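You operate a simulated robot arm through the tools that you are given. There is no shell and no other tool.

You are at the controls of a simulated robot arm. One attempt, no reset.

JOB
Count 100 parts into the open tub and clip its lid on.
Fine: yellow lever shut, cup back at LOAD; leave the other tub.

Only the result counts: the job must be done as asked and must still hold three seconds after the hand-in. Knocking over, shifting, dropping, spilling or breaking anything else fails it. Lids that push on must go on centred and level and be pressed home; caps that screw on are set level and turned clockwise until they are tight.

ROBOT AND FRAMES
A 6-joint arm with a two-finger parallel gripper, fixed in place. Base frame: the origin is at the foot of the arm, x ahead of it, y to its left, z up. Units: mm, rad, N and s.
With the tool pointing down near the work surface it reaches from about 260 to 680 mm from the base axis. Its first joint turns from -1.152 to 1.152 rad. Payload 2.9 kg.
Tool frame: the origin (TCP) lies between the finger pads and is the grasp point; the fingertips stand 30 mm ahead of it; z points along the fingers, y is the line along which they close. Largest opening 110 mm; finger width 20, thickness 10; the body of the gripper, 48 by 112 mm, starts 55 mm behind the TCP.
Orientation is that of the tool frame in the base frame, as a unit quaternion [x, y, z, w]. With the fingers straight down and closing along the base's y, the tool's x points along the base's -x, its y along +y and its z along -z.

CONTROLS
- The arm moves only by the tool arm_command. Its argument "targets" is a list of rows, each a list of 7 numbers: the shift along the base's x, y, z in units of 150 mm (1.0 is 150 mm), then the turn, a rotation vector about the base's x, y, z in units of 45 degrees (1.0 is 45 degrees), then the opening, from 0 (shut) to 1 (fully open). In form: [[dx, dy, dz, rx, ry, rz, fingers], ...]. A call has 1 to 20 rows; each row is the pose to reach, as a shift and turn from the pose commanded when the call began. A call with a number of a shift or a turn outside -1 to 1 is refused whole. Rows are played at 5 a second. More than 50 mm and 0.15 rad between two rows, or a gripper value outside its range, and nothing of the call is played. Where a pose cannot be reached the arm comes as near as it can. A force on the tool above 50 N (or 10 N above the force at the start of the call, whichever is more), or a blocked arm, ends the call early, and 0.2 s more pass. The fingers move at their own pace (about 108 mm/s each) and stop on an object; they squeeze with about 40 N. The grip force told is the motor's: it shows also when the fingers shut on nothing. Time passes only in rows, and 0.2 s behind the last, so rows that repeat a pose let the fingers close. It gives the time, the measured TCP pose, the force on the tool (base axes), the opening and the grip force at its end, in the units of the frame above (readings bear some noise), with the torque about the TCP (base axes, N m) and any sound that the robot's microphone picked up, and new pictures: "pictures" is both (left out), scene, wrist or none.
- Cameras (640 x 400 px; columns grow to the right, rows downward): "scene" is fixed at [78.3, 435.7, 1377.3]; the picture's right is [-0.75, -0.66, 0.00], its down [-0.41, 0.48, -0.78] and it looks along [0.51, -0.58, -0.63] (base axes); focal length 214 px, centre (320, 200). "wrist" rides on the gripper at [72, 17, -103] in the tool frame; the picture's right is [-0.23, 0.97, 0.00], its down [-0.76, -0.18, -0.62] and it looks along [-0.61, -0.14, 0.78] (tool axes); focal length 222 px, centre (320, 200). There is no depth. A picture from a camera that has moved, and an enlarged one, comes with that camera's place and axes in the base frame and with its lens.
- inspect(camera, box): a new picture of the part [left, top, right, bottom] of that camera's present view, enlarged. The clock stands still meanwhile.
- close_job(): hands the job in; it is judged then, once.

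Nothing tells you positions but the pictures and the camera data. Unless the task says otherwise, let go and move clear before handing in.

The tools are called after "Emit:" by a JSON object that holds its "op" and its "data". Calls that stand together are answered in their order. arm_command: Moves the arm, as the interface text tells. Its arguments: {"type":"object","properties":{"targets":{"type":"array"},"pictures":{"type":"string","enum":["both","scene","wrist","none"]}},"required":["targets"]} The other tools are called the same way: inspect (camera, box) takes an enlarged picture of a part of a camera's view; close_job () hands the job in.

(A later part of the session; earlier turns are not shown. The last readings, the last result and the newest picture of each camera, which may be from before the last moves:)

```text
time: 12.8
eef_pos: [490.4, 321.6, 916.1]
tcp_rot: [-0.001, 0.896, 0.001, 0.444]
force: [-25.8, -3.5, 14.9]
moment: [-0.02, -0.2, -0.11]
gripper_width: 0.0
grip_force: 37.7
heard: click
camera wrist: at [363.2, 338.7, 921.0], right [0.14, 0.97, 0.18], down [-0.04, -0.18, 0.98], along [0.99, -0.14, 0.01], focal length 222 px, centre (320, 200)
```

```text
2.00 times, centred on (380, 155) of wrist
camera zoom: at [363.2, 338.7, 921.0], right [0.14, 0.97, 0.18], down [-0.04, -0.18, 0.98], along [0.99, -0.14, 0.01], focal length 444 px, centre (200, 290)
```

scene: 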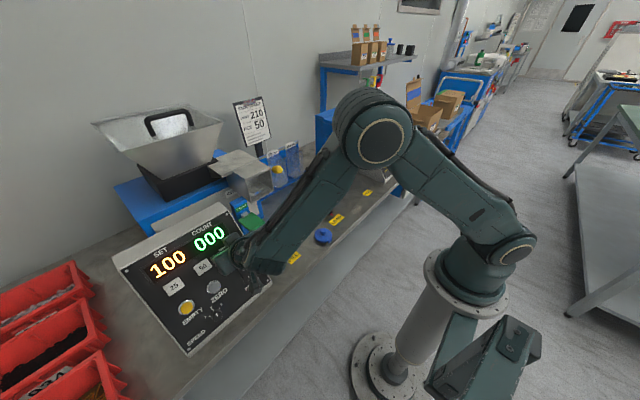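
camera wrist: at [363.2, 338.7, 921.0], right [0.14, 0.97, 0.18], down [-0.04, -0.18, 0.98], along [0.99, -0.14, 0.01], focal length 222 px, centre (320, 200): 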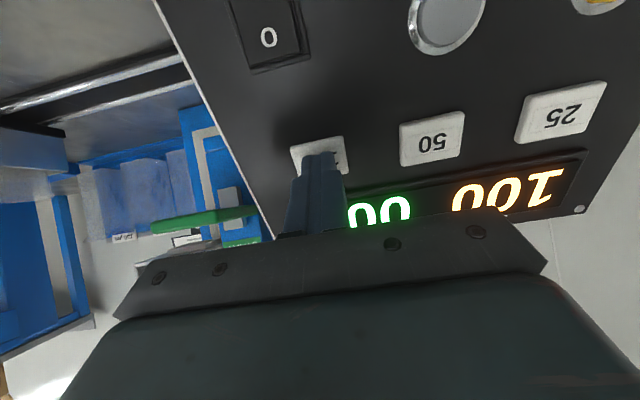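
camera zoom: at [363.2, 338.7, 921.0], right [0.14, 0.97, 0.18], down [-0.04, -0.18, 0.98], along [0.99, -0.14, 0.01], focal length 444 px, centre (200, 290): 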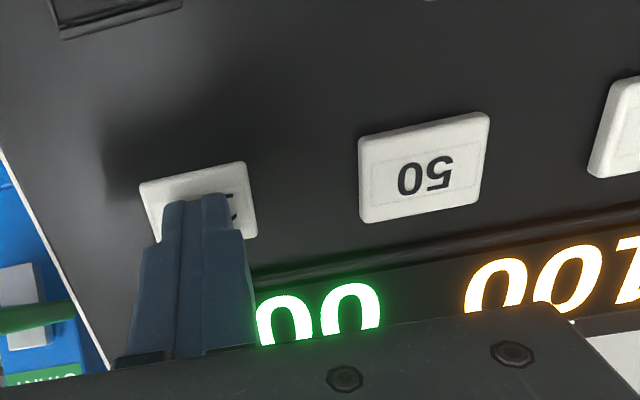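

SET now shows 100. I'm retracting and moving over to the carriage handle at about (504, −99, 795) with the fingers straight down.

Emit:
{"op": "arm_command", "data": {"targets": [[-0.21, 0, 0.16, 0, 0, 0, 0], [-0.425, 0, 0.32, 0, 0, 0, 0], [-0.425, -0.3, 0.4, 0, 0.15, 0, 0.5], [-0.425, -0.6, 0.5, 0, 0.3, 0, 1], [-0.425, -0.9, 0.6, 0, 0.45, 0, 1]], "pictures": "none"}}

Emit:
{"op": "arm_command", "data": {"targets": [[0, -0.25, 0, 0, 0.15, 0, 1], [0.05, -0.5, 0, 0, 0.3, 0, 1], [0.1, -0.75, 0, 0, 0.45, 0, 1], [0.15, -0.95, 0, 0, 0.6, 0, 1], [0.2, -0.95, 0, 0, 0.722, 0, 1]], "pictures": "none"}}

Emit:
{"op": "arm_command", "data": {"targets": [[0, -0.3, 0, 0, 0, 0, 1], [0, -0.6, 0, 0, 0, 0, 1], [0, -0.6, 0, 0, 0, 0, 1]]}}

Emit:
{"op": "inspect", "data": {"camera": "wrist", "box": [200, 60, 400, 200]}}

Emit:
{"op": "inspect", "data": {"camera": "scene", "box": [110, 210, 310, 340]}}

```text
time: 14.0
eef_pos: [424.8, 188.3, 1004.6]
tcp_rot: [0.0, 0.96, 0.001, 0.279]
force: [0.5, -0.1, -0.7]
moment: [0.03, 0.0, 0.05]
gripper_width: 110.0
grip_force: 0.1
```

```text
time: 15.2
eef_pos: [456.5, 44.3, 1003.9]
tcp_rot: [0.0, 1.0, 0.0, -0.001]
force: [-1.0, 0.0, 0.4]
moment: [0.03, 0.02, 0.02]
gripper_width: 110.0
grip_force: 0.1
```

```text
time: 16.0
eef_pos: [457.7, -46.5, 1003.5]
tcp_rot: [0.0, 1.0, 0.0, -0.001]
force: [-0.2, -0.3, -0.9]
moment: [0.0, -0.01, 0.03]
gripper_width: 110.1
grip_force: 0.1
camera wrist: at [385.0, -29.7, 1107.9], right [0.23, 0.97, 0.0], down [0.76, -0.18, 0.62], along [0.61, -0.14, -0.78], focal length 222 px, centre (320, 200)
```

scene: 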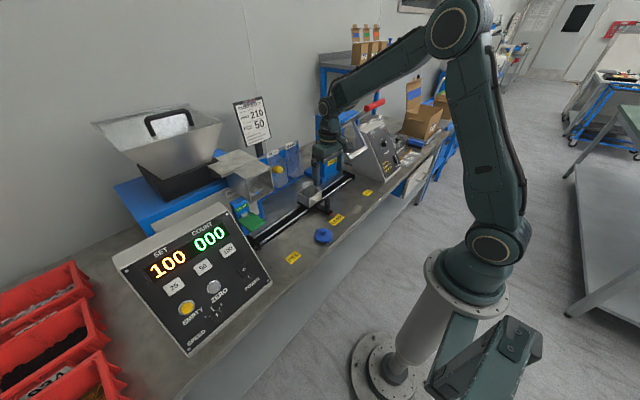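
wrist: 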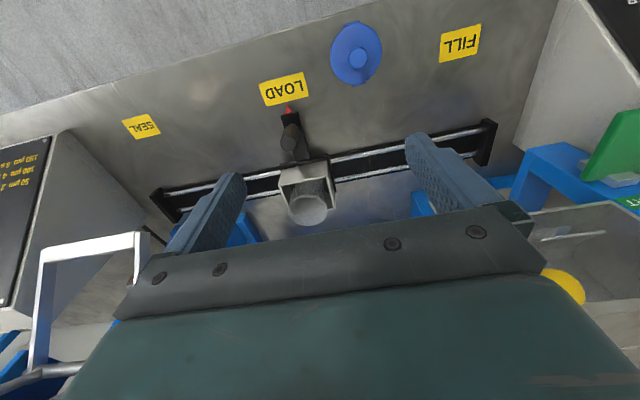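

```text
2.86 times, centred on (300, 130) of wrist
camera zoom: at [385.0, -29.7, 1107.9], right [0.23, 0.97, 0.0], down [0.76, -0.18, 0.62], along [0.61, -0.14, -0.78], focal length 635 px, centre (377, 400)
```

zoom: 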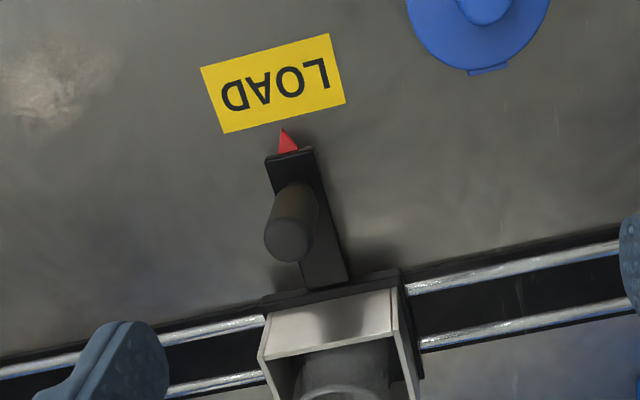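

```text
3.08 times, centred on (210, 275) of scene
camera zoom: at [78.3, 435.7, 1377.3], right [-0.75, -0.66, 0.0], down [-0.41, 0.48, -0.78], along [0.51, -0.58, -0.63], focal length 660 px, centre (658, -31)
```

zoom: 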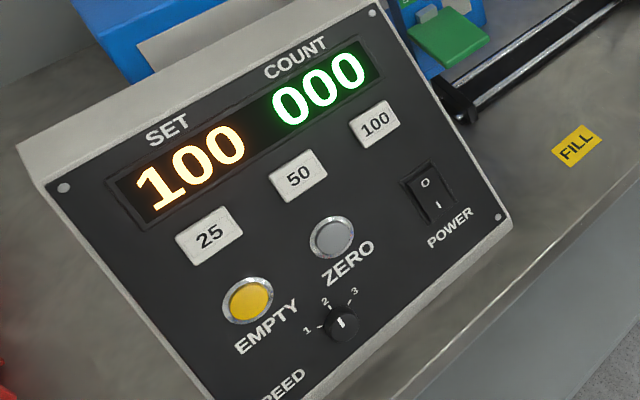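

The carriage handle's top is at about (504, −101, 815) and the LOAD pointer is at y≈−99.5. FILL is at y≈150, under the collector centre. Moving above the handle to check alignment.

Emit:
{"op": "arm_command", "data": {"targets": [[0.08, -0.09, -0.22, 0, 0, 0, 1], [0.16, -0.18, -0.45, 0, 0, 0, 1], [0.24, -0.27, -0.68, 0, 0, 0, 1], [0.319, -0.367, -0.89, 0, 0, 0, 1], [0.319, -0.367, -0.89, 0, 0, 0, 1]]}}

Emit:
{"op": "inspect", "data": {"camera": "wrist", "box": [200, 80, 440, 240]}}

Emit:
{"op": "inspect", "data": {"camera": "scene", "box": [280, 130, 380, 230]}}

```text
time: 17.2
eef_pos: [503.1, -100.3, 871.1]
tcp_rot: [0.0, 1.0, 0.0, -0.001]
force: [-0.1, -0.5, -0.3]
moment: [-0.01, 0.01, 0.0]
gripper_width: 109.8
grip_force: 0.2
camera wrist: at [431.3, -84.4, 974.6], right [0.23, 0.97, 0.0], down [0.76, -0.18, 0.62], along [0.61, -0.14, -0.78], focal length 222 px, centre (320, 200)
```

scene: 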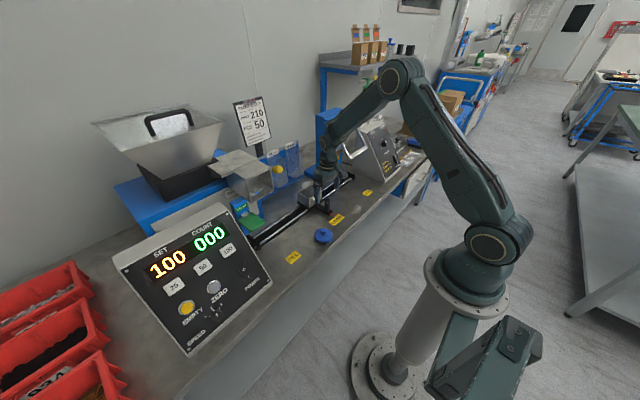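
wrist: 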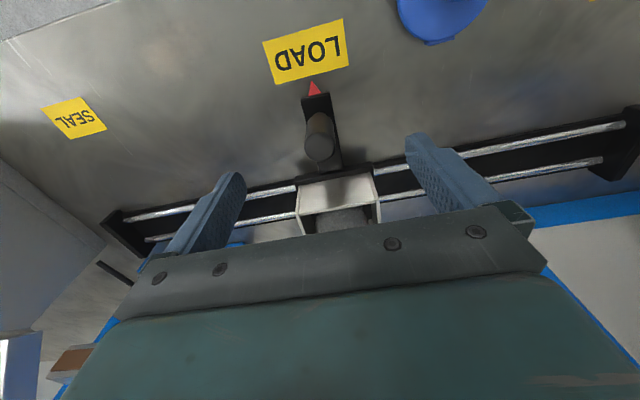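

```text
2.50 times, centred on (320, 160) of wrist
camera zoom: at [431.3, -84.4, 974.6], right [0.23, 0.97, 0.0], down [0.76, -0.18, 0.62], along [0.61, -0.14, -0.78], focal length 555 px, centre (320, 300)
```

zoom: 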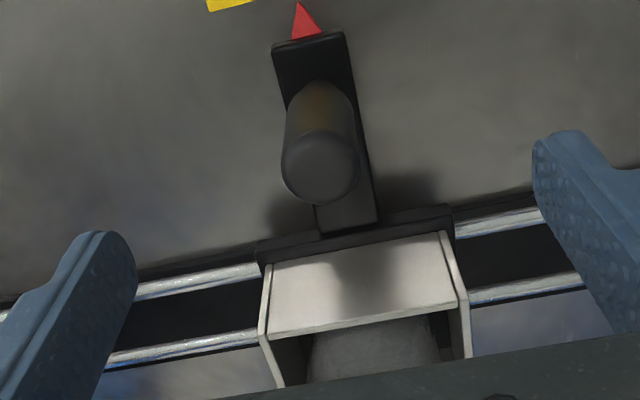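

```text
4.00 times, centred on (330, 180) of scene
camera zoom: at [78.3, 435.7, 1377.3], right [-0.75, -0.66, 0.0], down [-0.41, 0.48, -0.78], along [0.51, -0.58, -0.63], focal length 858 px, centre (280, 280)
```

zoom: 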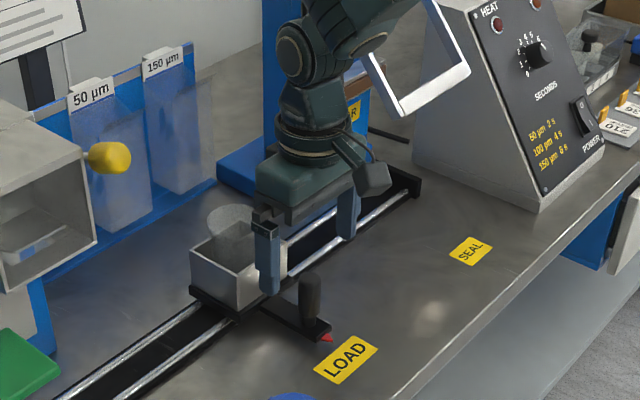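

The handle is centred between the fingers, about 24 mm in diameter at (506, −101). Descending and gripping it.

Emit:
{"op": "arm_command", "data": {"targets": [[0.012, 0, -0.2, 0, 0, 0, 1], [0.012, 0, -0.39, 0, 0, 0, 1], [0.012, 0, -0.39, 0, 0, 0, 0.5], [0.012, 0, -0.39, 0, 0, 0, 0], [0.012, 0, -0.39, 0, 0, 0, 0], [0.012, 0, -0.39, 0, 0, 0, 0], [0.012, 0, -0.39, 0, 0, 0, 0]]}}

Emit:
{"op": "inspect", "data": {"camera": "wrist", "box": [200, 80, 440, 240]}}

```text
time: 18.8
eef_pos: [507.9, -100.4, 812.6]
tcp_rot: [0.0, 1.0, 0.0, 0.001]
force: [2.4, 1.9, -4.9]
moment: [-0.04, -0.26, 0.05]
gripper_width: 23.6
grip_force: 44.9
camera wrist: at [435.1, -84.1, 916.5], right [0.23, 0.97, 0.0], down [0.76, -0.18, 0.62], along [0.61, -0.14, -0.78], focal length 222 px, centre (320, 200)
```

scene: 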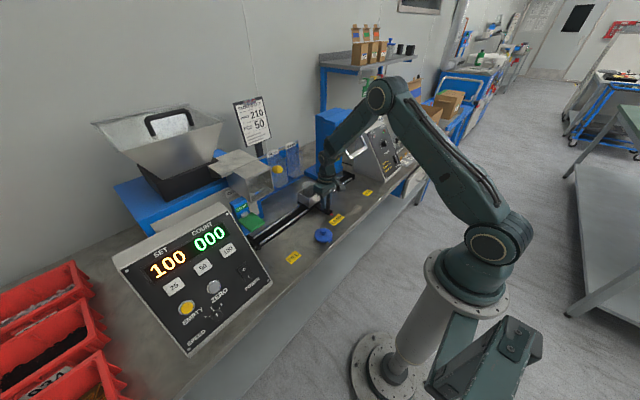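
wrist: 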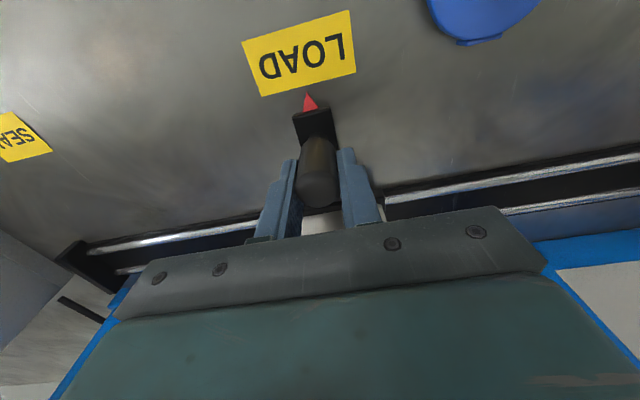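

```text
2.50 times, centred on (320, 160) of wrist
camera zoom: at [435.1, -84.1, 916.5], right [0.23, 0.97, 0.0], down [0.76, -0.18, 0.62], along [0.61, -0.14, -0.78], focal length 555 px, centre (320, 300)
```

zoom: 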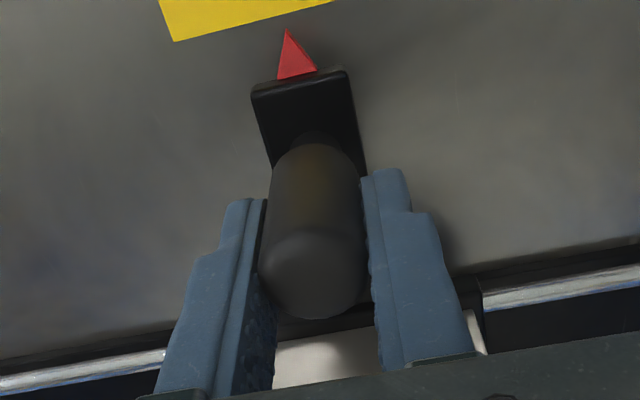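

Gripped the handle at 23.6 mm. Sliding the carriage smoothly toward FILL along +y.

Emit:
{"op": "arm_command", "data": {"targets": [[0, 0.07, 0, 0, 0, 0, 0], [0, 0.17, 0, 0, 0, 0, 0], [0, 0.3, 0, 0, 0, 0, 0], [0, 0.45, 0, 0, 0, 0, 0], [0, 0.6, 0, 0, 0, 0, 0], [0, 0.75, 0, 0, 0, 0, 0], [0, 0.88, 0, 0, 0, 0, 0], [0, 0.97, 0, 0, 0, 0, 0], [0, 1.0, 0, 0, 0, 0, 0]]}}

Emit:
{"op": "inspect", "data": {"camera": "scene", "box": [230, 150, 370, 270]}}

```text
time: 20.8
eef_pos: [508.0, 49.2, 810.6]
tcp_rot: [0.0, 1.0, 0.0, -0.001]
force: [-18.1, -0.6, 22.7]
moment: [-0.07, 0.75, -0.01]
gripper_width: 23.4
grip_force: 44.5
camera wrist: at [435.3, 65.6, 916.6], right [0.23, 0.97, 0.0], down [0.76, -0.18, 0.62], along [0.61, -0.14, -0.78], focal length 222 px, centre (320, 200)
```

scene: 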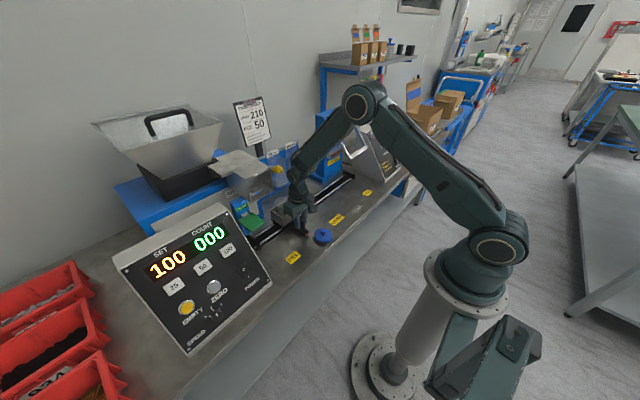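
wrist: 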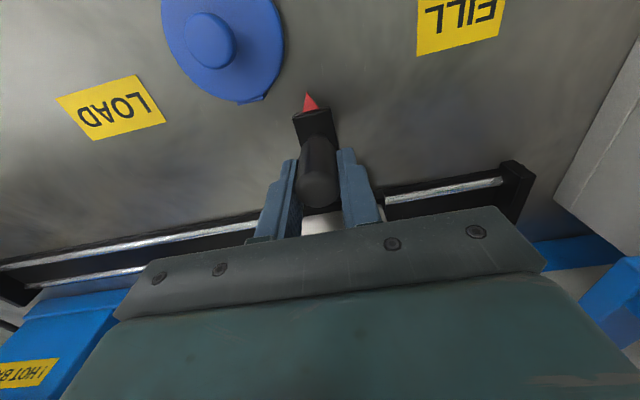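

```text
3.33 times, centred on (300, 210) of scene
camera zoom: at [77.5, 435.7, 1377.4], right [-0.75, -0.66, 0.0], down [-0.41, 0.48, -0.78], along [0.51, -0.58, -0.63], focal length 715 px, centre (387, 167)
```

zoom: 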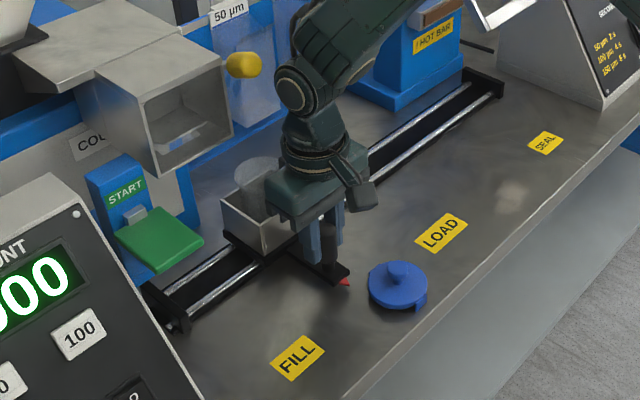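

The carriage slides freely, but the wrist would pass close to the yellow lever knob and collector further along. I'll let go, tilt the tool so the wrist leans back toward the base, and re-grip before going on.

Emit:
{"op": "arm_command", "data": {"targets": [[0.005, 0, 0, 0, 0, 0, 0.3], [0.005, 0, 0, 0, 0, 0, 0.5], [0.005, 0, 0, 0, -0.15, 0, 0.5], [0.005, 0, 0, 0, -0.3, 0, 0.5], [0.005, 0, 0, 0, -0.45, 0, 0.5], [0.005, 0, 0, 0, -0.5, 0, 0.5], [0.005, 0, 0, 0, -0.5, 0, 0.5]]}}

Emit:
{"op": "inspect", "data": {"camera": "wrist", "box": [200, 80, 440, 240]}}

Emit:
{"op": "inspect", "data": {"camera": "scene", "box": [230, 150, 370, 270]}}

```text
time: 22.4
eef_pos: [507.8, 47.8, 812.3]
tcp_rot: [0.001, 0.981, 0.001, 0.196]
force: [0.4, -0.2, -0.5]
moment: [0.03, 0.01, 0.02]
gripper_width: 55.1
grip_force: 0.0
camera wrist: at [401.1, 65.9, 880.2], right [0.21, 0.97, 0.09], down [0.46, -0.18, 0.87], along [0.86, -0.14, -0.49], focal length 222 px, centre (320, 200)
```

scene: 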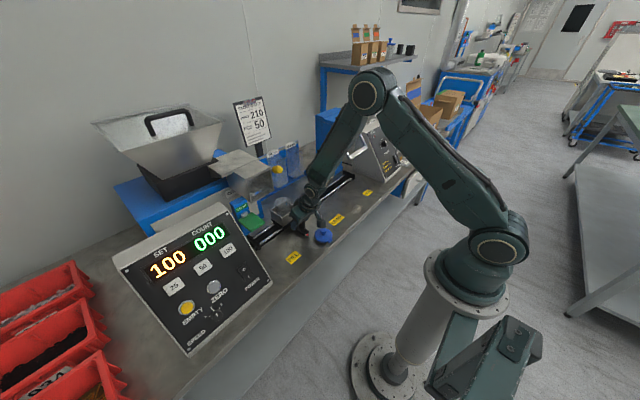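
wrist: 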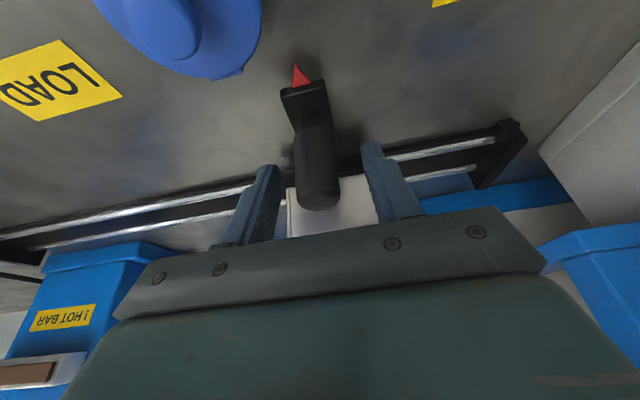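

```text
2.50 times, centred on (320, 160) of wrist
camera zoom: at [401.1, 65.9, 880.2], right [0.21, 0.97, 0.09], down [0.46, -0.18, 0.87], along [0.86, -0.14, -0.49], focal length 555 px, centre (320, 300)
```

zoom: 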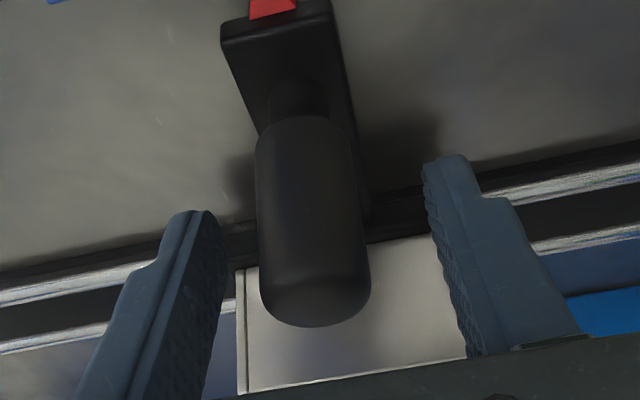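

```text
3.33 times, centred on (300, 210) of scene
camera zoom: at [78.3, 435.7, 1377.3], right [-0.75, -0.66, 0.0], down [-0.41, 0.48, -0.78], along [0.51, -0.58, -0.63], focal length 715 px, centre (387, 167)
```

zoom: 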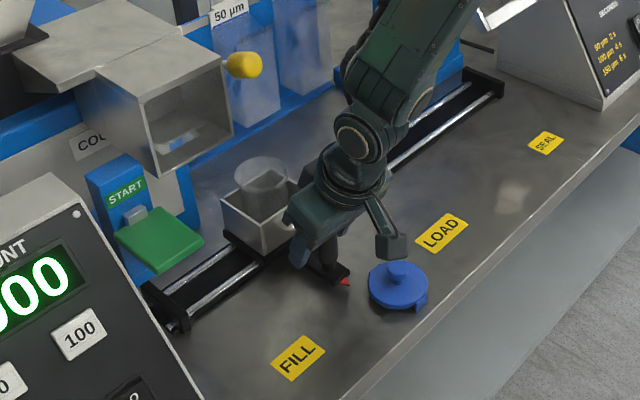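

The wrist is now well clear of the lever and collector. Re-gripping and continuing toward FILL.

Emit:
{"op": "arm_command", "data": {"targets": [[0, 0, 0, 0, 0, 0, 0.2], [0, 0, 0, 0, 0, 0, 0], [0, 0, 0, 0, 0, 0, 0], [0, 0.05, 0, 0, 0, 0, 0], [0, 0.15, 0, 0, 0, 0, 0], [0, 0.28, 0, 0, 0, 0, 0], [0, 0.4, 0, 0, 0, 0, 0], [0, 0.52, 0, 0, 0, 0, 0], [0, 0.6, 0, 0, 0, 0, 0], [0, 0.62, 0, 0, 0, 0, 0]]}}

Emit:
{"op": "inspect", "data": {"camera": "wrist", "box": [200, 30, 440, 240]}}

Emit:
{"op": "inspect", "data": {"camera": "scene", "box": [230, 150, 370, 270]}}

```text
time: 24.6
eef_pos: [507.7, 143.0, 811.3]
tcp_rot: [0.001, 0.981, 0.001, 0.196]
force: [4.6, 1.2, -6.9]
moment: [0.2, -0.66, 0.23]
gripper_width: 23.7
grip_force: 45.2
camera wrist: at [401.2, 159.3, 880.2], right [0.21, 0.97, 0.09], down [0.46, -0.18, 0.87], along [0.86, -0.14, -0.49], focal length 222 px, centre (320, 200)
```

scene: 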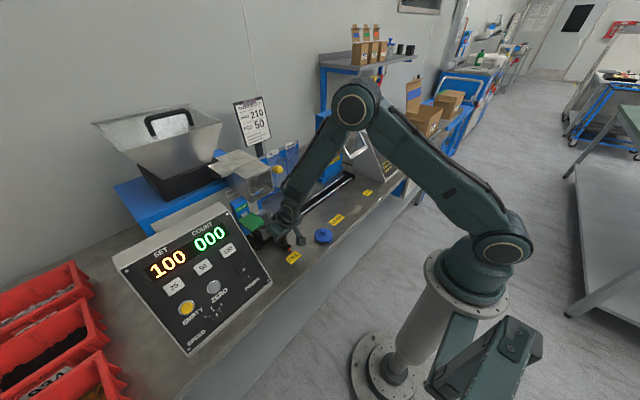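
wrist: 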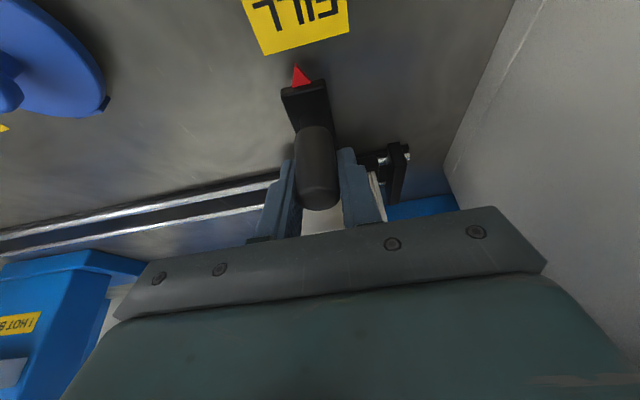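

```text
1.90 times, centred on (320, 135) of wrist
camera zoom: at [401.2, 159.3, 880.2], right [0.21, 0.97, 0.09], down [0.46, -0.18, 0.87], along [0.86, -0.14, -0.49], focal length 423 px, centre (320, 324)
```

zoom: 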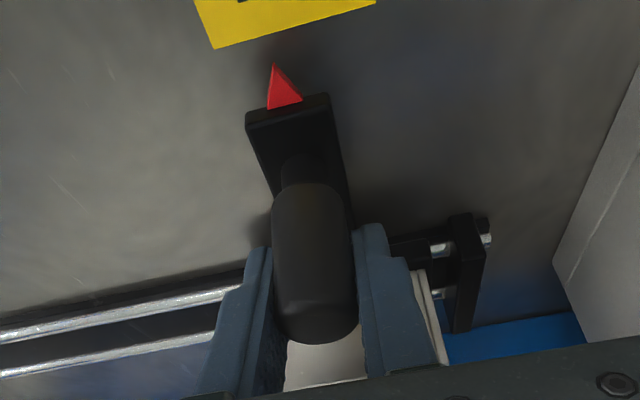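

```text
3.33 times, centred on (300, 210) of scene
camera zoom: at [78.5, 435.8, 1377.3], right [-0.75, -0.66, 0.0], down [-0.41, 0.48, -0.78], along [0.51, -0.58, -0.63], focal length 715 px, centre (387, 167)
```

zoom: 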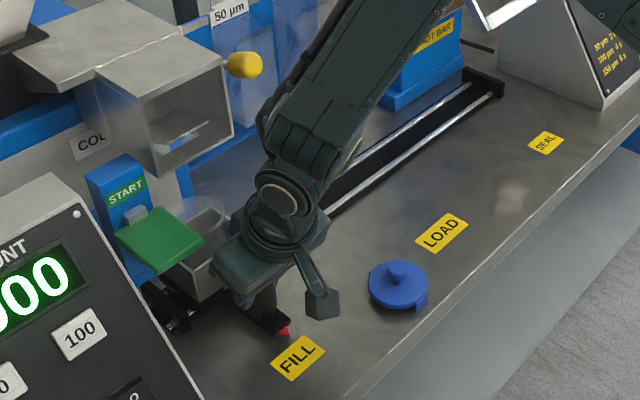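

The pointer is about 6–8 mm short of the FILL label centre (y≈150). Nudging the last bit.

Emit:
{"op": "arm_command", "data": {"targets": [[0, 0.02, 0, 0, 0, 0, 0], [0, 0.04, 0, 0, 0, 0, 0], [0, 0.053, 0, 0, 0, 0, 0], [0, 0.053, 0, 0, 0, 0, 0]]}}

Emit:
{"op": "inspect", "data": {"camera": "wrist", "box": [200, 0, 440, 220]}}

```text
time: 25.6
eef_pos: [509.2, 149.8, 811.6]
tcp_rot: [0.0, 0.981, 0.0, 0.194]
force: [3.5, -2.5, -8.5]
moment: [-0.11, -1.28, -0.06]
gripper_width: 23.5
grip_force: 45.2
camera wrist: at [401.3, 166.4, 880.4], right [0.21, 0.97, 0.09], down [0.46, -0.18, 0.87], along [0.86, -0.14, -0.49], focal length 222 px, centre (320, 200)
```

scene: 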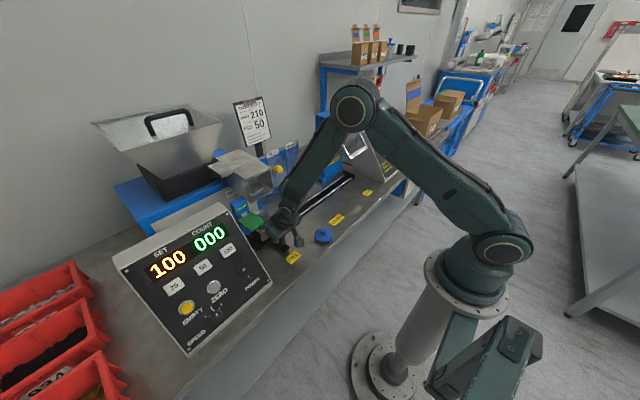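
wrist: 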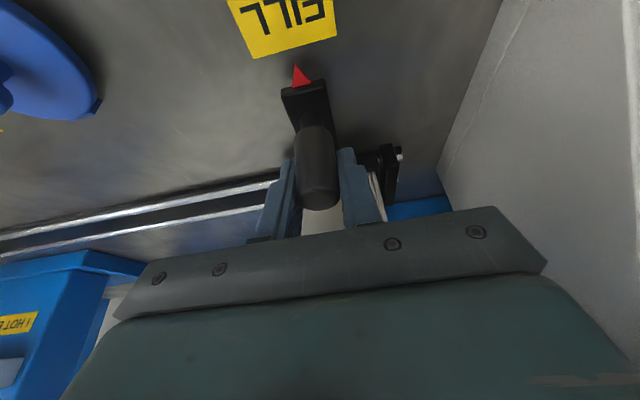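

```text
1.82 times, centred on (320, 110) of wrist
camera zoom: at [401.3, 166.4, 880.4], right [0.21, 0.97, 0.09], down [0.46, -0.18, 0.87], along [0.86, -0.14, -0.49], focal length 404 px, centre (320, 364)
```

zoom: 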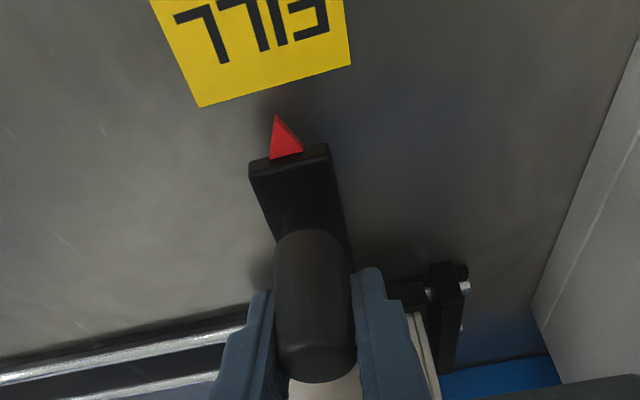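

The pointer is centred on FILL. Releasing the handle, backing off, and checking that the tub sits under the collector.

Emit:
{"op": "arm_command", "data": {"targets": [[0, 0, 0, 0, 0, 0, 0.3], [0, 0, 0, 0, 0, 0, 0.5], [-0.06, 0, 0.15, 0, 0, 0, 0.5], [-0.16, 0, 0.4, 0, 0, 0, 0.5], [-0.28, 0, 0.7, 0, 0, 0, 0.5], [-0.4, 0, 0.95, 0, 0, 0, 0.5], [-0.5, 0, 1.0, 0, -0.1, 0, 1.0], [-0.5, 0, 1.0, 0, -0.1, 0, 1.0]]}}

Emit:
{"op": "inspect", "data": {"camera": "wrist", "box": [220, 60, 460, 230]}}

Emit:
{"op": "inspect", "data": {"camera": "scene", "box": [200, 150, 340, 270]}}

```text
time: 27.4
eef_pos: [432.4, 149.5, 962.5]
tcp_rot: [0.001, 0.972, -0.001, 0.234]
force: [0.0, -0.3, 0.1]
moment: [-0.01, 0.01, 0.01]
gripper_width: 109.9
grip_force: 0.1
camera wrist: at [320.5, 166.9, 1022.7], right [0.2, 0.97, 0.1], down [0.39, -0.18, 0.9], along [0.9, -0.14, -0.42], focal length 222 px, centre (320, 200)
```

scene: 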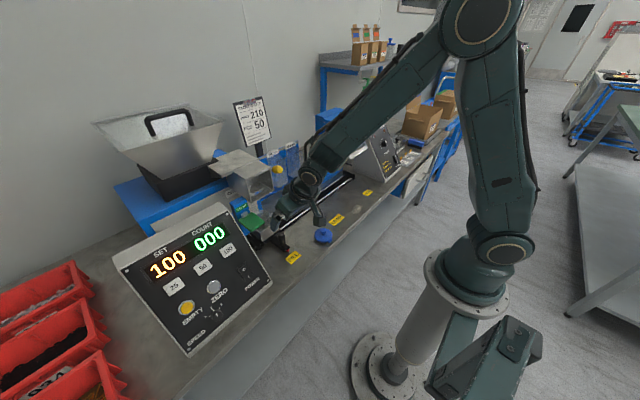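
wrist: 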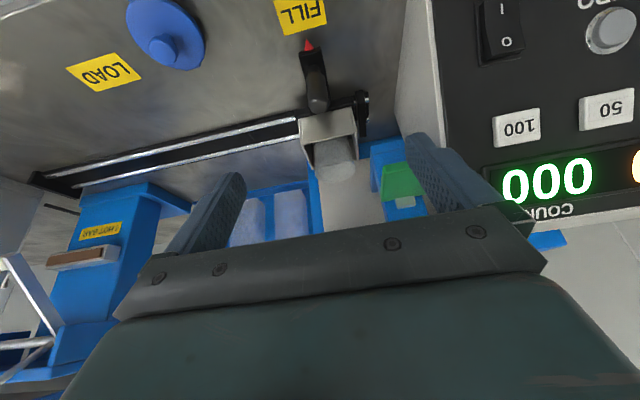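

```text
2.35 times, centred on (340, 145) of wrist
camera zoom: at [320.5, 166.9, 1022.7], right [0.2, 0.97, 0.1], down [0.39, -0.18, 0.9], along [0.9, -0.14, -0.42], focal length 523 px, centre (273, 329)
```

zoom: 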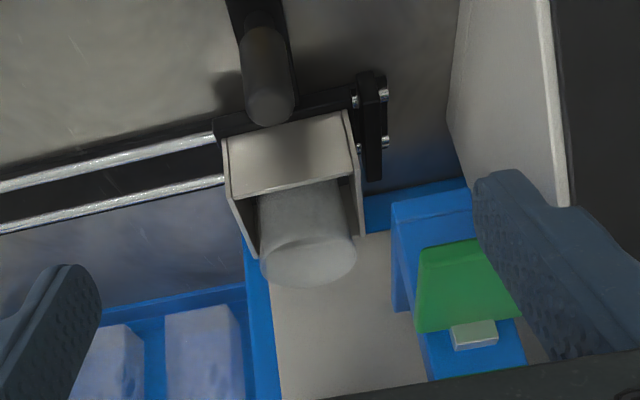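

```text
3.33 times, centred on (270, 210) of scene
camera zoom: at [78.3, 435.7, 1377.3], right [-0.75, -0.66, 0.0], down [-0.41, 0.48, -0.78], along [0.51, -0.58, -0.63], focal length 715 px, centre (487, 167)
```

zoom: 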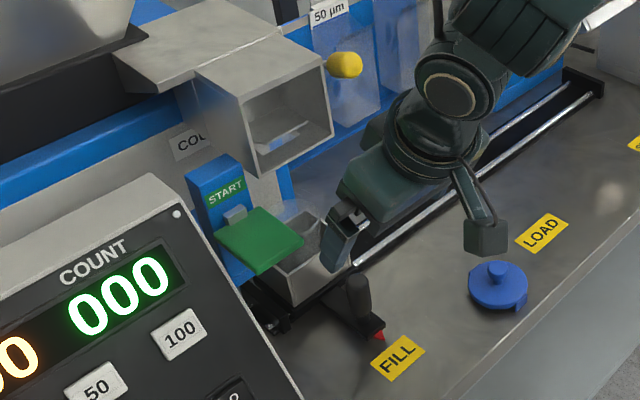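

The tub at FILL is at about (602, 149), right below the collector. Now I'll go above the green START paddle, whose top is about z 917 around (520, 224), with closed fingers.

Emit:
{"op": "arm_command", "data": {"targets": [[0.05, 0.2, 0.12, 0, 0, 0, 0], [0.15, 0.4, 0.25, 0, 0, 0, 0], [0.3, 0.493, 0.25, 0, 0, 0, 0], [0.45, 0.493, 0.18, 0, 0, 0, 0], [0.556, 0.493, 0.08, 0, 0, 0, 0], [0.556, 0.493, 0.08, 0, 0, 0, 0]]}}

Emit:
{"op": "inspect", "data": {"camera": "wrist", "box": [220, 80, 420, 230]}}

Emit:
{"op": "inspect", "data": {"camera": "scene", "box": [200, 150, 320, 250]}}

```text
time: 28.8
eef_pos: [516.0, 225.0, 973.7]
tcp_rot: [-0.001, 0.972, 0.001, 0.234]
force: [0.0, -0.2, 0.3]
moment: [0.0, 0.03, -0.01]
gripper_width: 0.1
grip_force: 37.3
camera wrist: at [405.0, 241.5, 1033.6], right [0.2, 0.97, 0.1], down [0.4, -0.18, 0.9], along [0.9, -0.14, -0.42], focal length 222 px, centre (320, 200)
```

scene: 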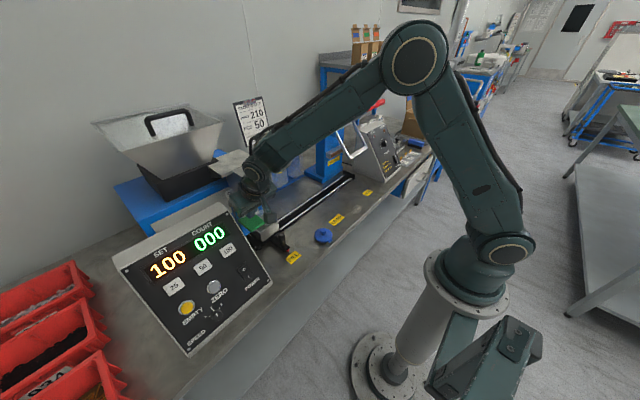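
wrist: 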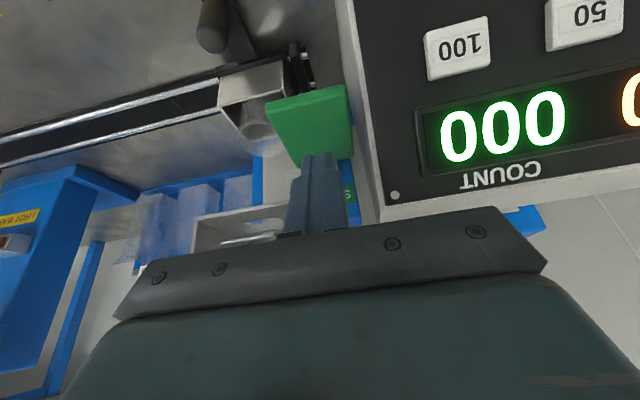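

```text
2.67 times, centred on (320, 155) of wrist
camera zoom: at [405.0, 241.5, 1033.6], right [0.2, 0.97, 0.1], down [0.4, -0.18, 0.9], along [0.9, -0.14, -0.42], focal length 592 px, centre (320, 320)
```

zoom: 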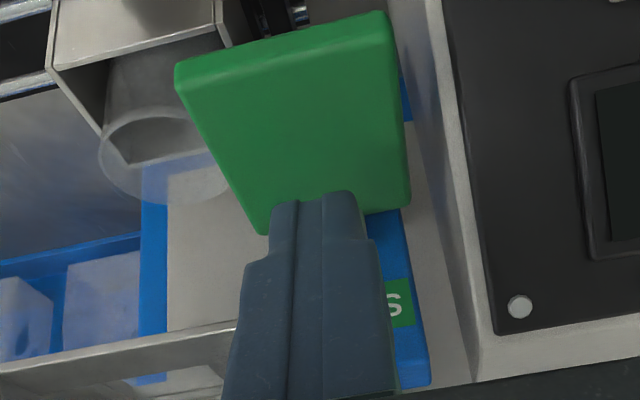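

```text
4.00 times, centred on (260, 200) of scene
camera zoom: at [78.3, 435.7, 1377.3], right [-0.75, -0.66, 0.0], down [-0.41, 0.48, -0.78], along [0.51, -0.58, -0.63], focal length 858 px, centre (560, 200)
```

zoom: 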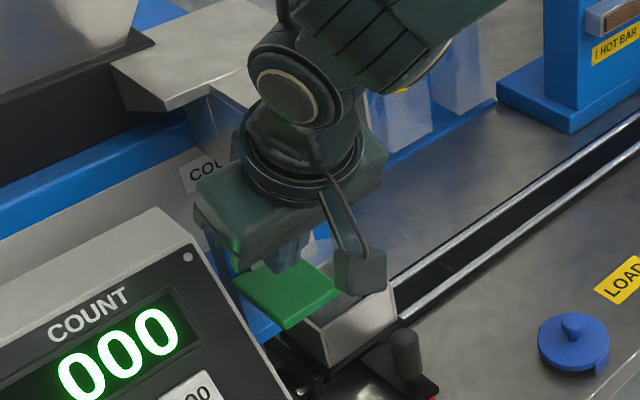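

The paddle is centred under the closed fingertips. Pressing down gently until it clicks.

Emit:
{"op": "arm_command", "data": {"targets": [[0, 0, -0.1, 0, 0, 0, 0], [0, 0, -0.15, 0, 0, 0, 0], [0, 0, -0.17, 0, 0, 0, 0], [0, 0, -0.19, 0, 0, 0, 0], [0, 0, -0.2, 0, 0, 0, 0]]}}

Emit:
{"op": "inspect", "data": {"camera": "wrist", "box": [220, 80, 420, 230]}}

```text
time: 30.0
eef_pos: [515.9, 224.8, 945.1]
tcp_rot: [0.001, 0.972, 0.0, 0.234]
force: [0.3, -0.3, 2.5]
moment: [0.02, -0.06, 0.02]
gripper_width: 0.0
grip_force: 38.3
camera wrist: at [404.8, 241.1, 1004.2], right [0.2, 0.97, 0.1], down [0.39, -0.18, 0.9], along [0.9, -0.14, -0.42], focal length 222 px, centre (320, 200)
```

scene: 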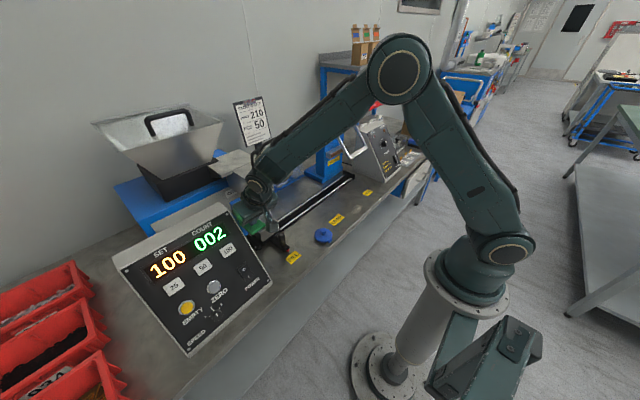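
wrist: 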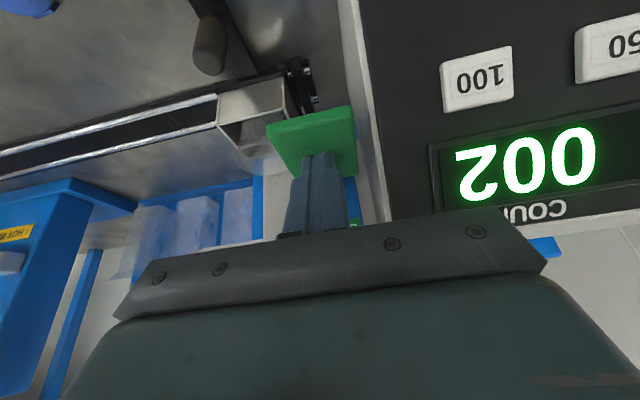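

```text
2.67 times, centred on (320, 155) of wrist
camera zoom: at [404.8, 241.1, 1004.2], right [0.2, 0.97, 0.1], down [0.39, -0.18, 0.9], along [0.9, -0.14, -0.42], focal length 592 px, centre (320, 320)
```

zoom: 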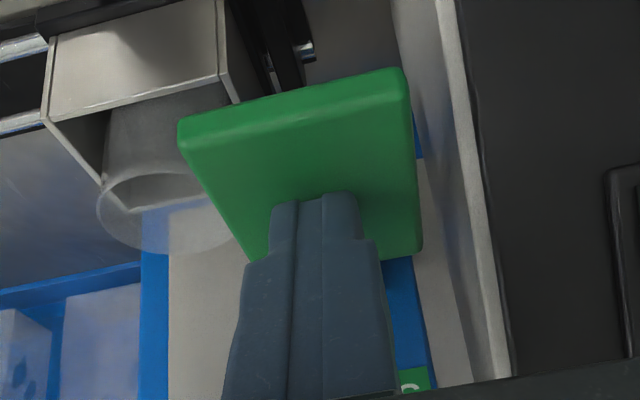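

The counter has started (002). I'll lift off the paddle and watch whether the counting carries on by itself.

Emit:
{"op": "arm_command", "data": {"targets": [[0, 0, 0.1, 0, 0, 0, 0], [0, 0, 0.2, 0, 0, 0, 0]]}}

Emit:
{"op": "inspect", "data": {"camera": "scene", "box": [130, 130, 310, 290]}}

```text
time: 30.6
eef_pos: [514.6, 226.5, 974.3]
tcp_rot: [0.0, 0.973, 0.0, 0.233]
force: [-0.3, 0.1, -0.2]
moment: [0.03, -0.03, -0.03]
gripper_width: 0.0
grip_force: 37.4
camera wrist: at [403.2, 241.2, 1034.5], right [0.2, 0.97, 0.1], down [0.4, -0.18, 0.9], along [0.9, -0.14, -0.42], focal length 222 px, centre (320, 200)
```

scene: 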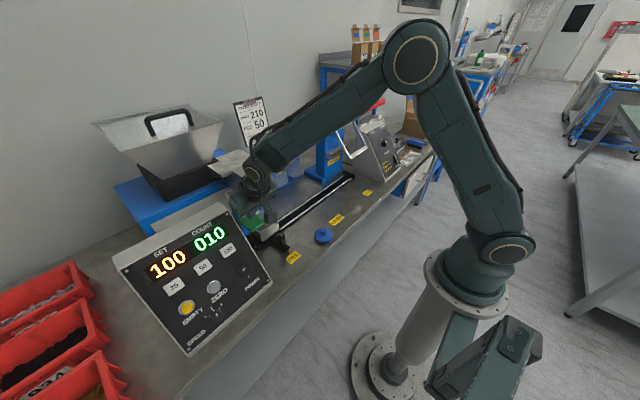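
wrist: 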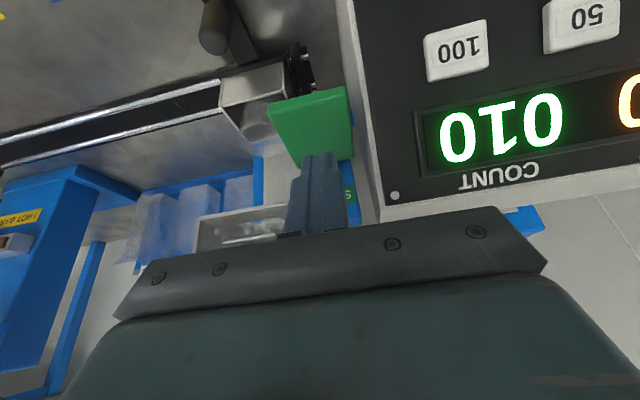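

```text
2.50 times, centred on (220, 210) of scene
camera zoom: at [78.3, 435.7, 1377.3], right [-0.75, -0.66, 0.0], down [-0.41, 0.48, -0.78], along [0.51, -0.58, -0.63], focal length 536 px, centre (570, 175)
```

zoom: 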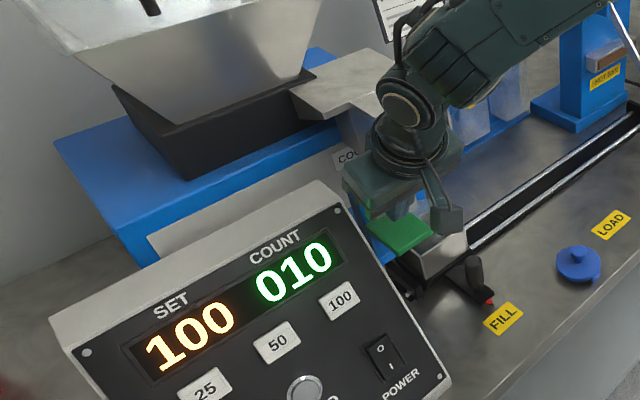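

Counting runs on its own. Backing off to a position in front of the collector to watch.

Emit:
{"op": "arm_command", "data": {"targets": [[-0.2, -0.05, 0.15, 0, -0.1, 0, 0], [-0.4, -0.2, 0.2, 0, -0.2, 0, 0.3], [-0.55, -0.4, 0.2, 0, -0.3, 0, 1], [-0.6, -0.5, 0.15, 0, -0.37, 0, 1]]}}

Emit:
{"op": "inspect", "data": {"camera": "wrist", "box": [230, 110, 410, 240]}}

Emit:
{"op": "inspect", "data": {"camera": "scene", "box": [200, 150, 320, 250]}}

```text
time: 31.6
eef_pos: [426.2, 150.2, 997.4]
tcp_rot: [0.0, 0.928, 0.001, 0.373]
force: [-0.3, 0.7, -0.1]
moment: [0.01, 0.01, 0.0]
gripper_width: 110.1
grip_force: 0.1
camera wrist: at [303.0, 166.7, 1022.5], right [0.16, 0.97, 0.16], down [0.12, -0.18, 0.98], along [0.98, -0.14, -0.14], focal length 222 px, centre (320, 200)
```

scene: 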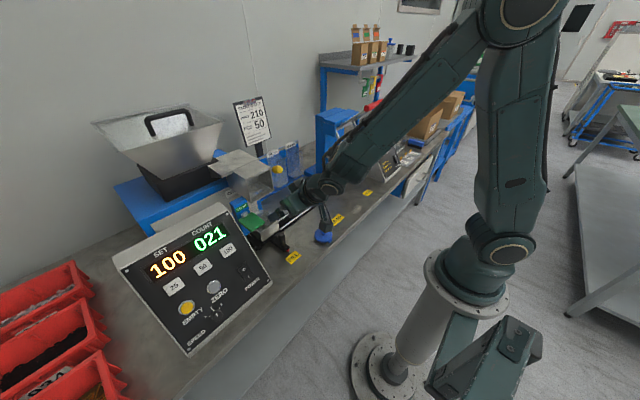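
wrist: 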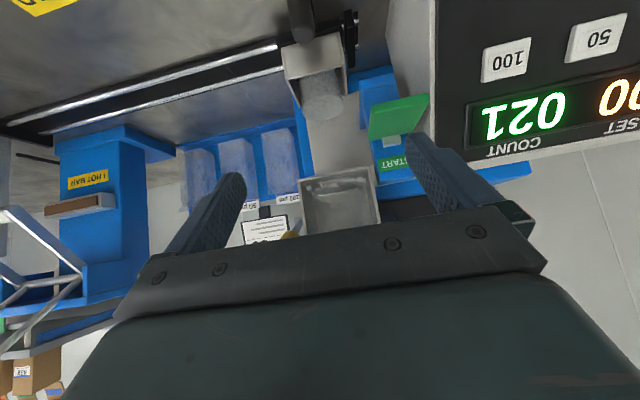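

```text
3.08 times, centred on (320, 175) of wrist
camera zoom: at [303.0, 166.7, 1022.5], right [0.16, 0.97, 0.16], down [0.12, -0.18, 0.98], along [0.98, -0.14, -0.14], focal length 684 px, centre (320, 277)
```

zoom: 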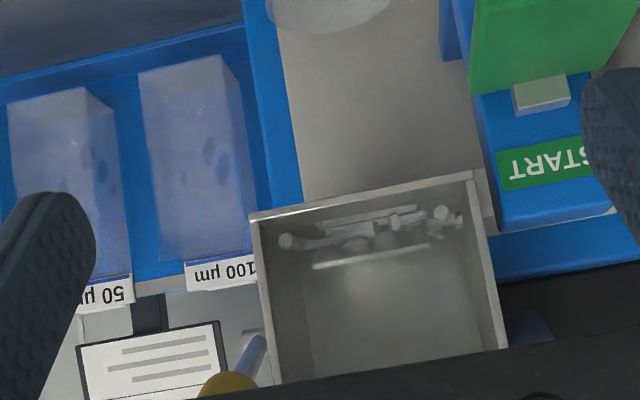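

```text
4.00 times, centred on (260, 200) of scene
camera zoom: at [78.3, 435.7, 1377.3], right [-0.75, -0.66, 0.0], down [-0.41, 0.48, -0.78], along [0.51, -0.58, -0.63], focal length 858 px, centre (560, 200)
```

zoom: 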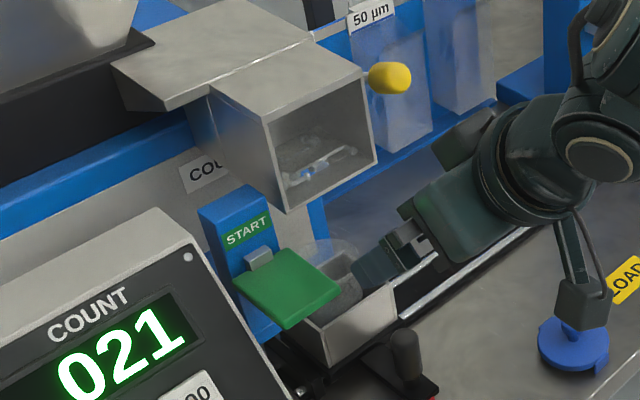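

Parts (small screws) are collecting in the box, so the gate is holding. Waiting for the count to reach 100.

Emit:
{"op": "arm_command", "data": {"targets": [[0, 0, 0, 0, 0, 0, 1], [0, 0, 0, 0, 0, 0, 1], [0, 0, 0, 0, 0, 0, 1], [0, 0, 0, 0, 0, 0, 1], [0, 0, 0, 0, 0, 0, 1], [0, 0, 0, 0, 0, 0, 1], [0, 0, 0, 0, 0, 0, 1], [0, 0, 0, 0, 0, 0, 1], [0, 0, 0, 0, 0, 0, 1], [0, 0, 0, 0, 0, 0, 1], [0, 0, 0, 0, 0, 0, 1], [0, 0, 0, 0, 0, 0, 1], [0, 0, 0, 0, 0, 0, 1], [0, 0, 0, 0, 0, 0, 1], [0, 0, 0, 0, 0, 0, 1], [0, 0, 0, 0, 0, 0, 1], [0, 0, 0, 0, 0, 0, 1], [0, 0, 0, 0, 0, 0, 1], [0, 0, 0, 0, 0, 0, 1], [0, 0, 0, 0, 0, 0, 1]]}}

Emit:
{"op": "inspect", "data": {"camera": "wrist", "box": [280, 150, 400, 240]}}

```text
time: 35.8
eef_pos: [426.7, 150.8, 996.9]
tcp_rot: [0.0, 0.928, 0.001, 0.371]
force: [0.7, 0.2, -0.2]
moment: [-0.01, 0.0, 0.01]
gripper_width: 110.0
grip_force: 0.0
camera wrist: at [303.2, 166.8, 1022.4], right [0.16, 0.97, 0.16], down [0.12, -0.18, 0.98], along [0.98, -0.14, -0.15], focal length 222 px, centre (320, 200)
```

scene: 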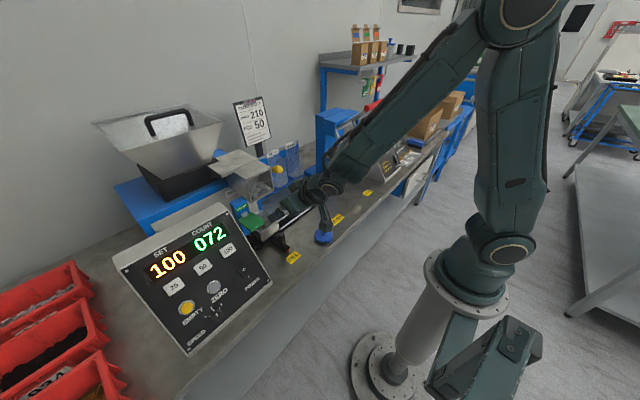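
wrist: 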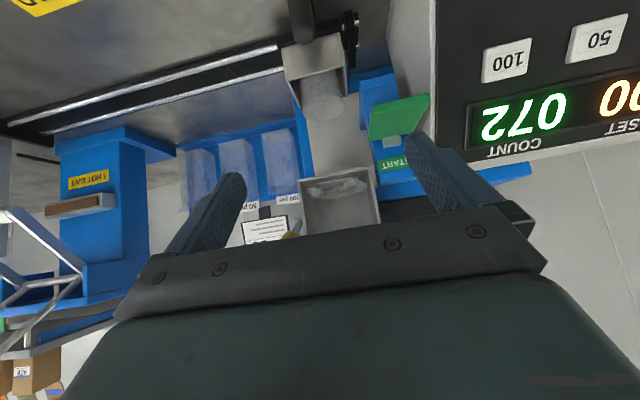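

```text
4.44 times, centred on (340, 195) of wrist
camera zoom: at [303.2, 166.8, 1022.4], right [0.16, 0.97, 0.16], down [0.12, -0.18, 0.98], along [0.98, -0.14, -0.15], focal length 987 px, centre (231, 222)
```

zoom: 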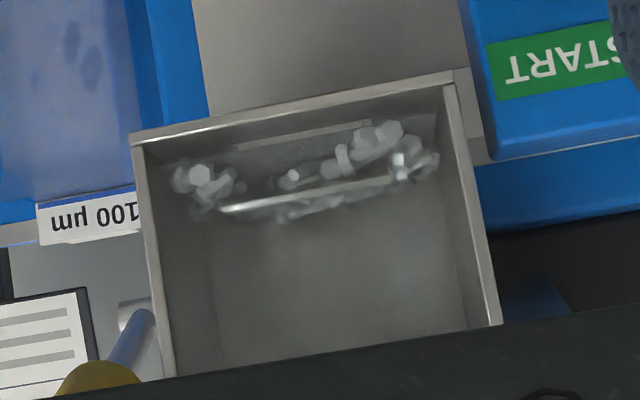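

Count 72 and rising. While it finishes, I'll move to a side view of the yellow lever.

Emit:
{"op": "arm_command", "data": {"targets": [[0, -0.15, 0.06, 0, 0, 0.13, 1], [0.1, -0.3, 0.12, 0, 0, 0.26, 1], [0.25, -0.45, 0.2, 0, 0, 0.4, 1], [0.4, -0.6, 0.26, 0, 0, 0.55, 1], [0.5, -0.7, 0.28, 0, 0, 0.7, 1], [0.56, -0.73, 0.28, 0, 0, 0.8, 1], [0.56, -0.73, 0.28, 0, 0, 0.8, 1], [0.56, -0.73, 0.28, 0, 0, 0.8, 1], [0.56, -0.73, 0.28, 0, 0, 0.8, 1], [0.56, -0.73, 0.28, 0, 0, 0.8, 1], [0.56, -0.73, 0.28, 0, 0, 0.8, 1], [0.56, -0.73, 0.28, 0, 0, 0.8, 1], [0.56, -0.73, 0.28, 0, 0, 0.8, 1], [0.56, -0.73, 0.28, 0, 0, 0.8, 1]]}}

Emit:
{"op": "inspect", "data": {"camera": "wrist", "box": [240, 110, 420, 240]}}

Emit:
{"op": "inspect", "data": {"camera": "scene", "box": [110, 210, 280, 340]}}

```text
time: 38.8
eef_pos: [509.6, 40.2, 1038.6]
tcp_rot: [-0.286, 0.883, 0.116, 0.354]
force: [0.2, 0.4, -0.2]
moment: [-0.02, 0.02, 0.0]
gripper_width: 110.0
grip_force: 0.1
camera wrist: at [399.3, -19.8, 1063.5], right [-0.44, 0.88, 0.16], down [0.2, -0.07, 0.98], along [0.88, 0.46, -0.15], focal length 222 px, centre (320, 200)
```

scene: 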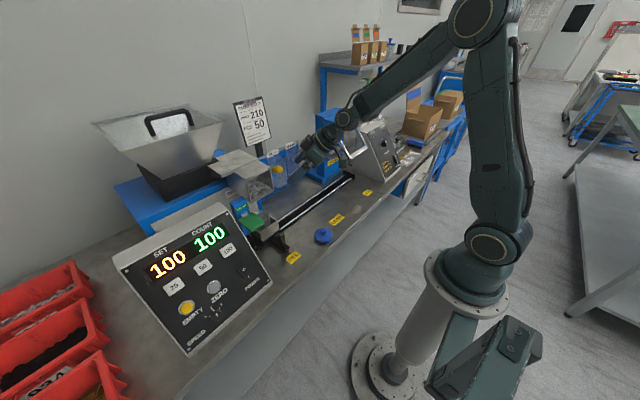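
wrist: 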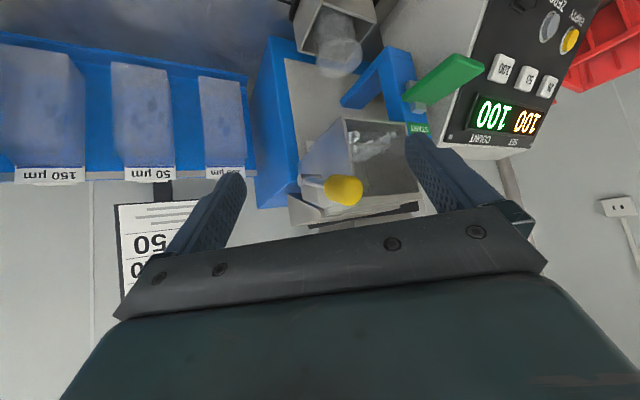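

```text
3.08 times, centred on (330, 175) of wrist
camera zoom: at [399.3, -19.8, 1063.5], right [-0.44, 0.88, 0.16], down [0.2, -0.07, 0.98], along [0.88, 0.46, -0.15], focal length 684 px, centre (289, 277)
```

zoom: 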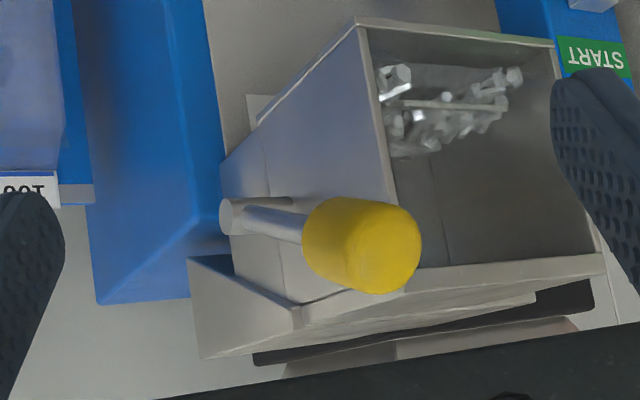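

```text
3.08 times, centred on (195, 275) of scene
camera zoom: at [78.3, 435.7, 1377.3], right [-0.75, -0.66, 0.0], down [-0.41, 0.48, -0.78], along [0.51, -0.58, -0.63], focal length 660 px, centre (705, -31)
```

zoom: 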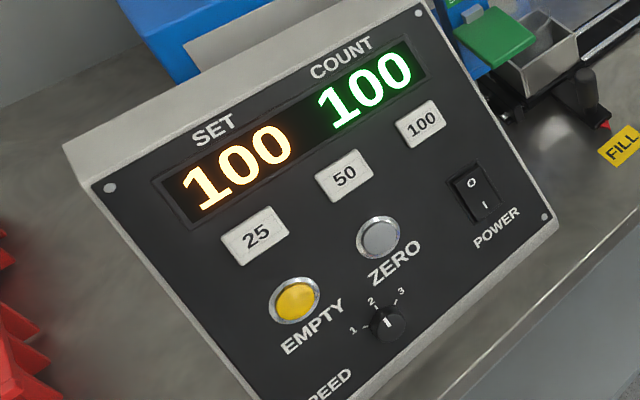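

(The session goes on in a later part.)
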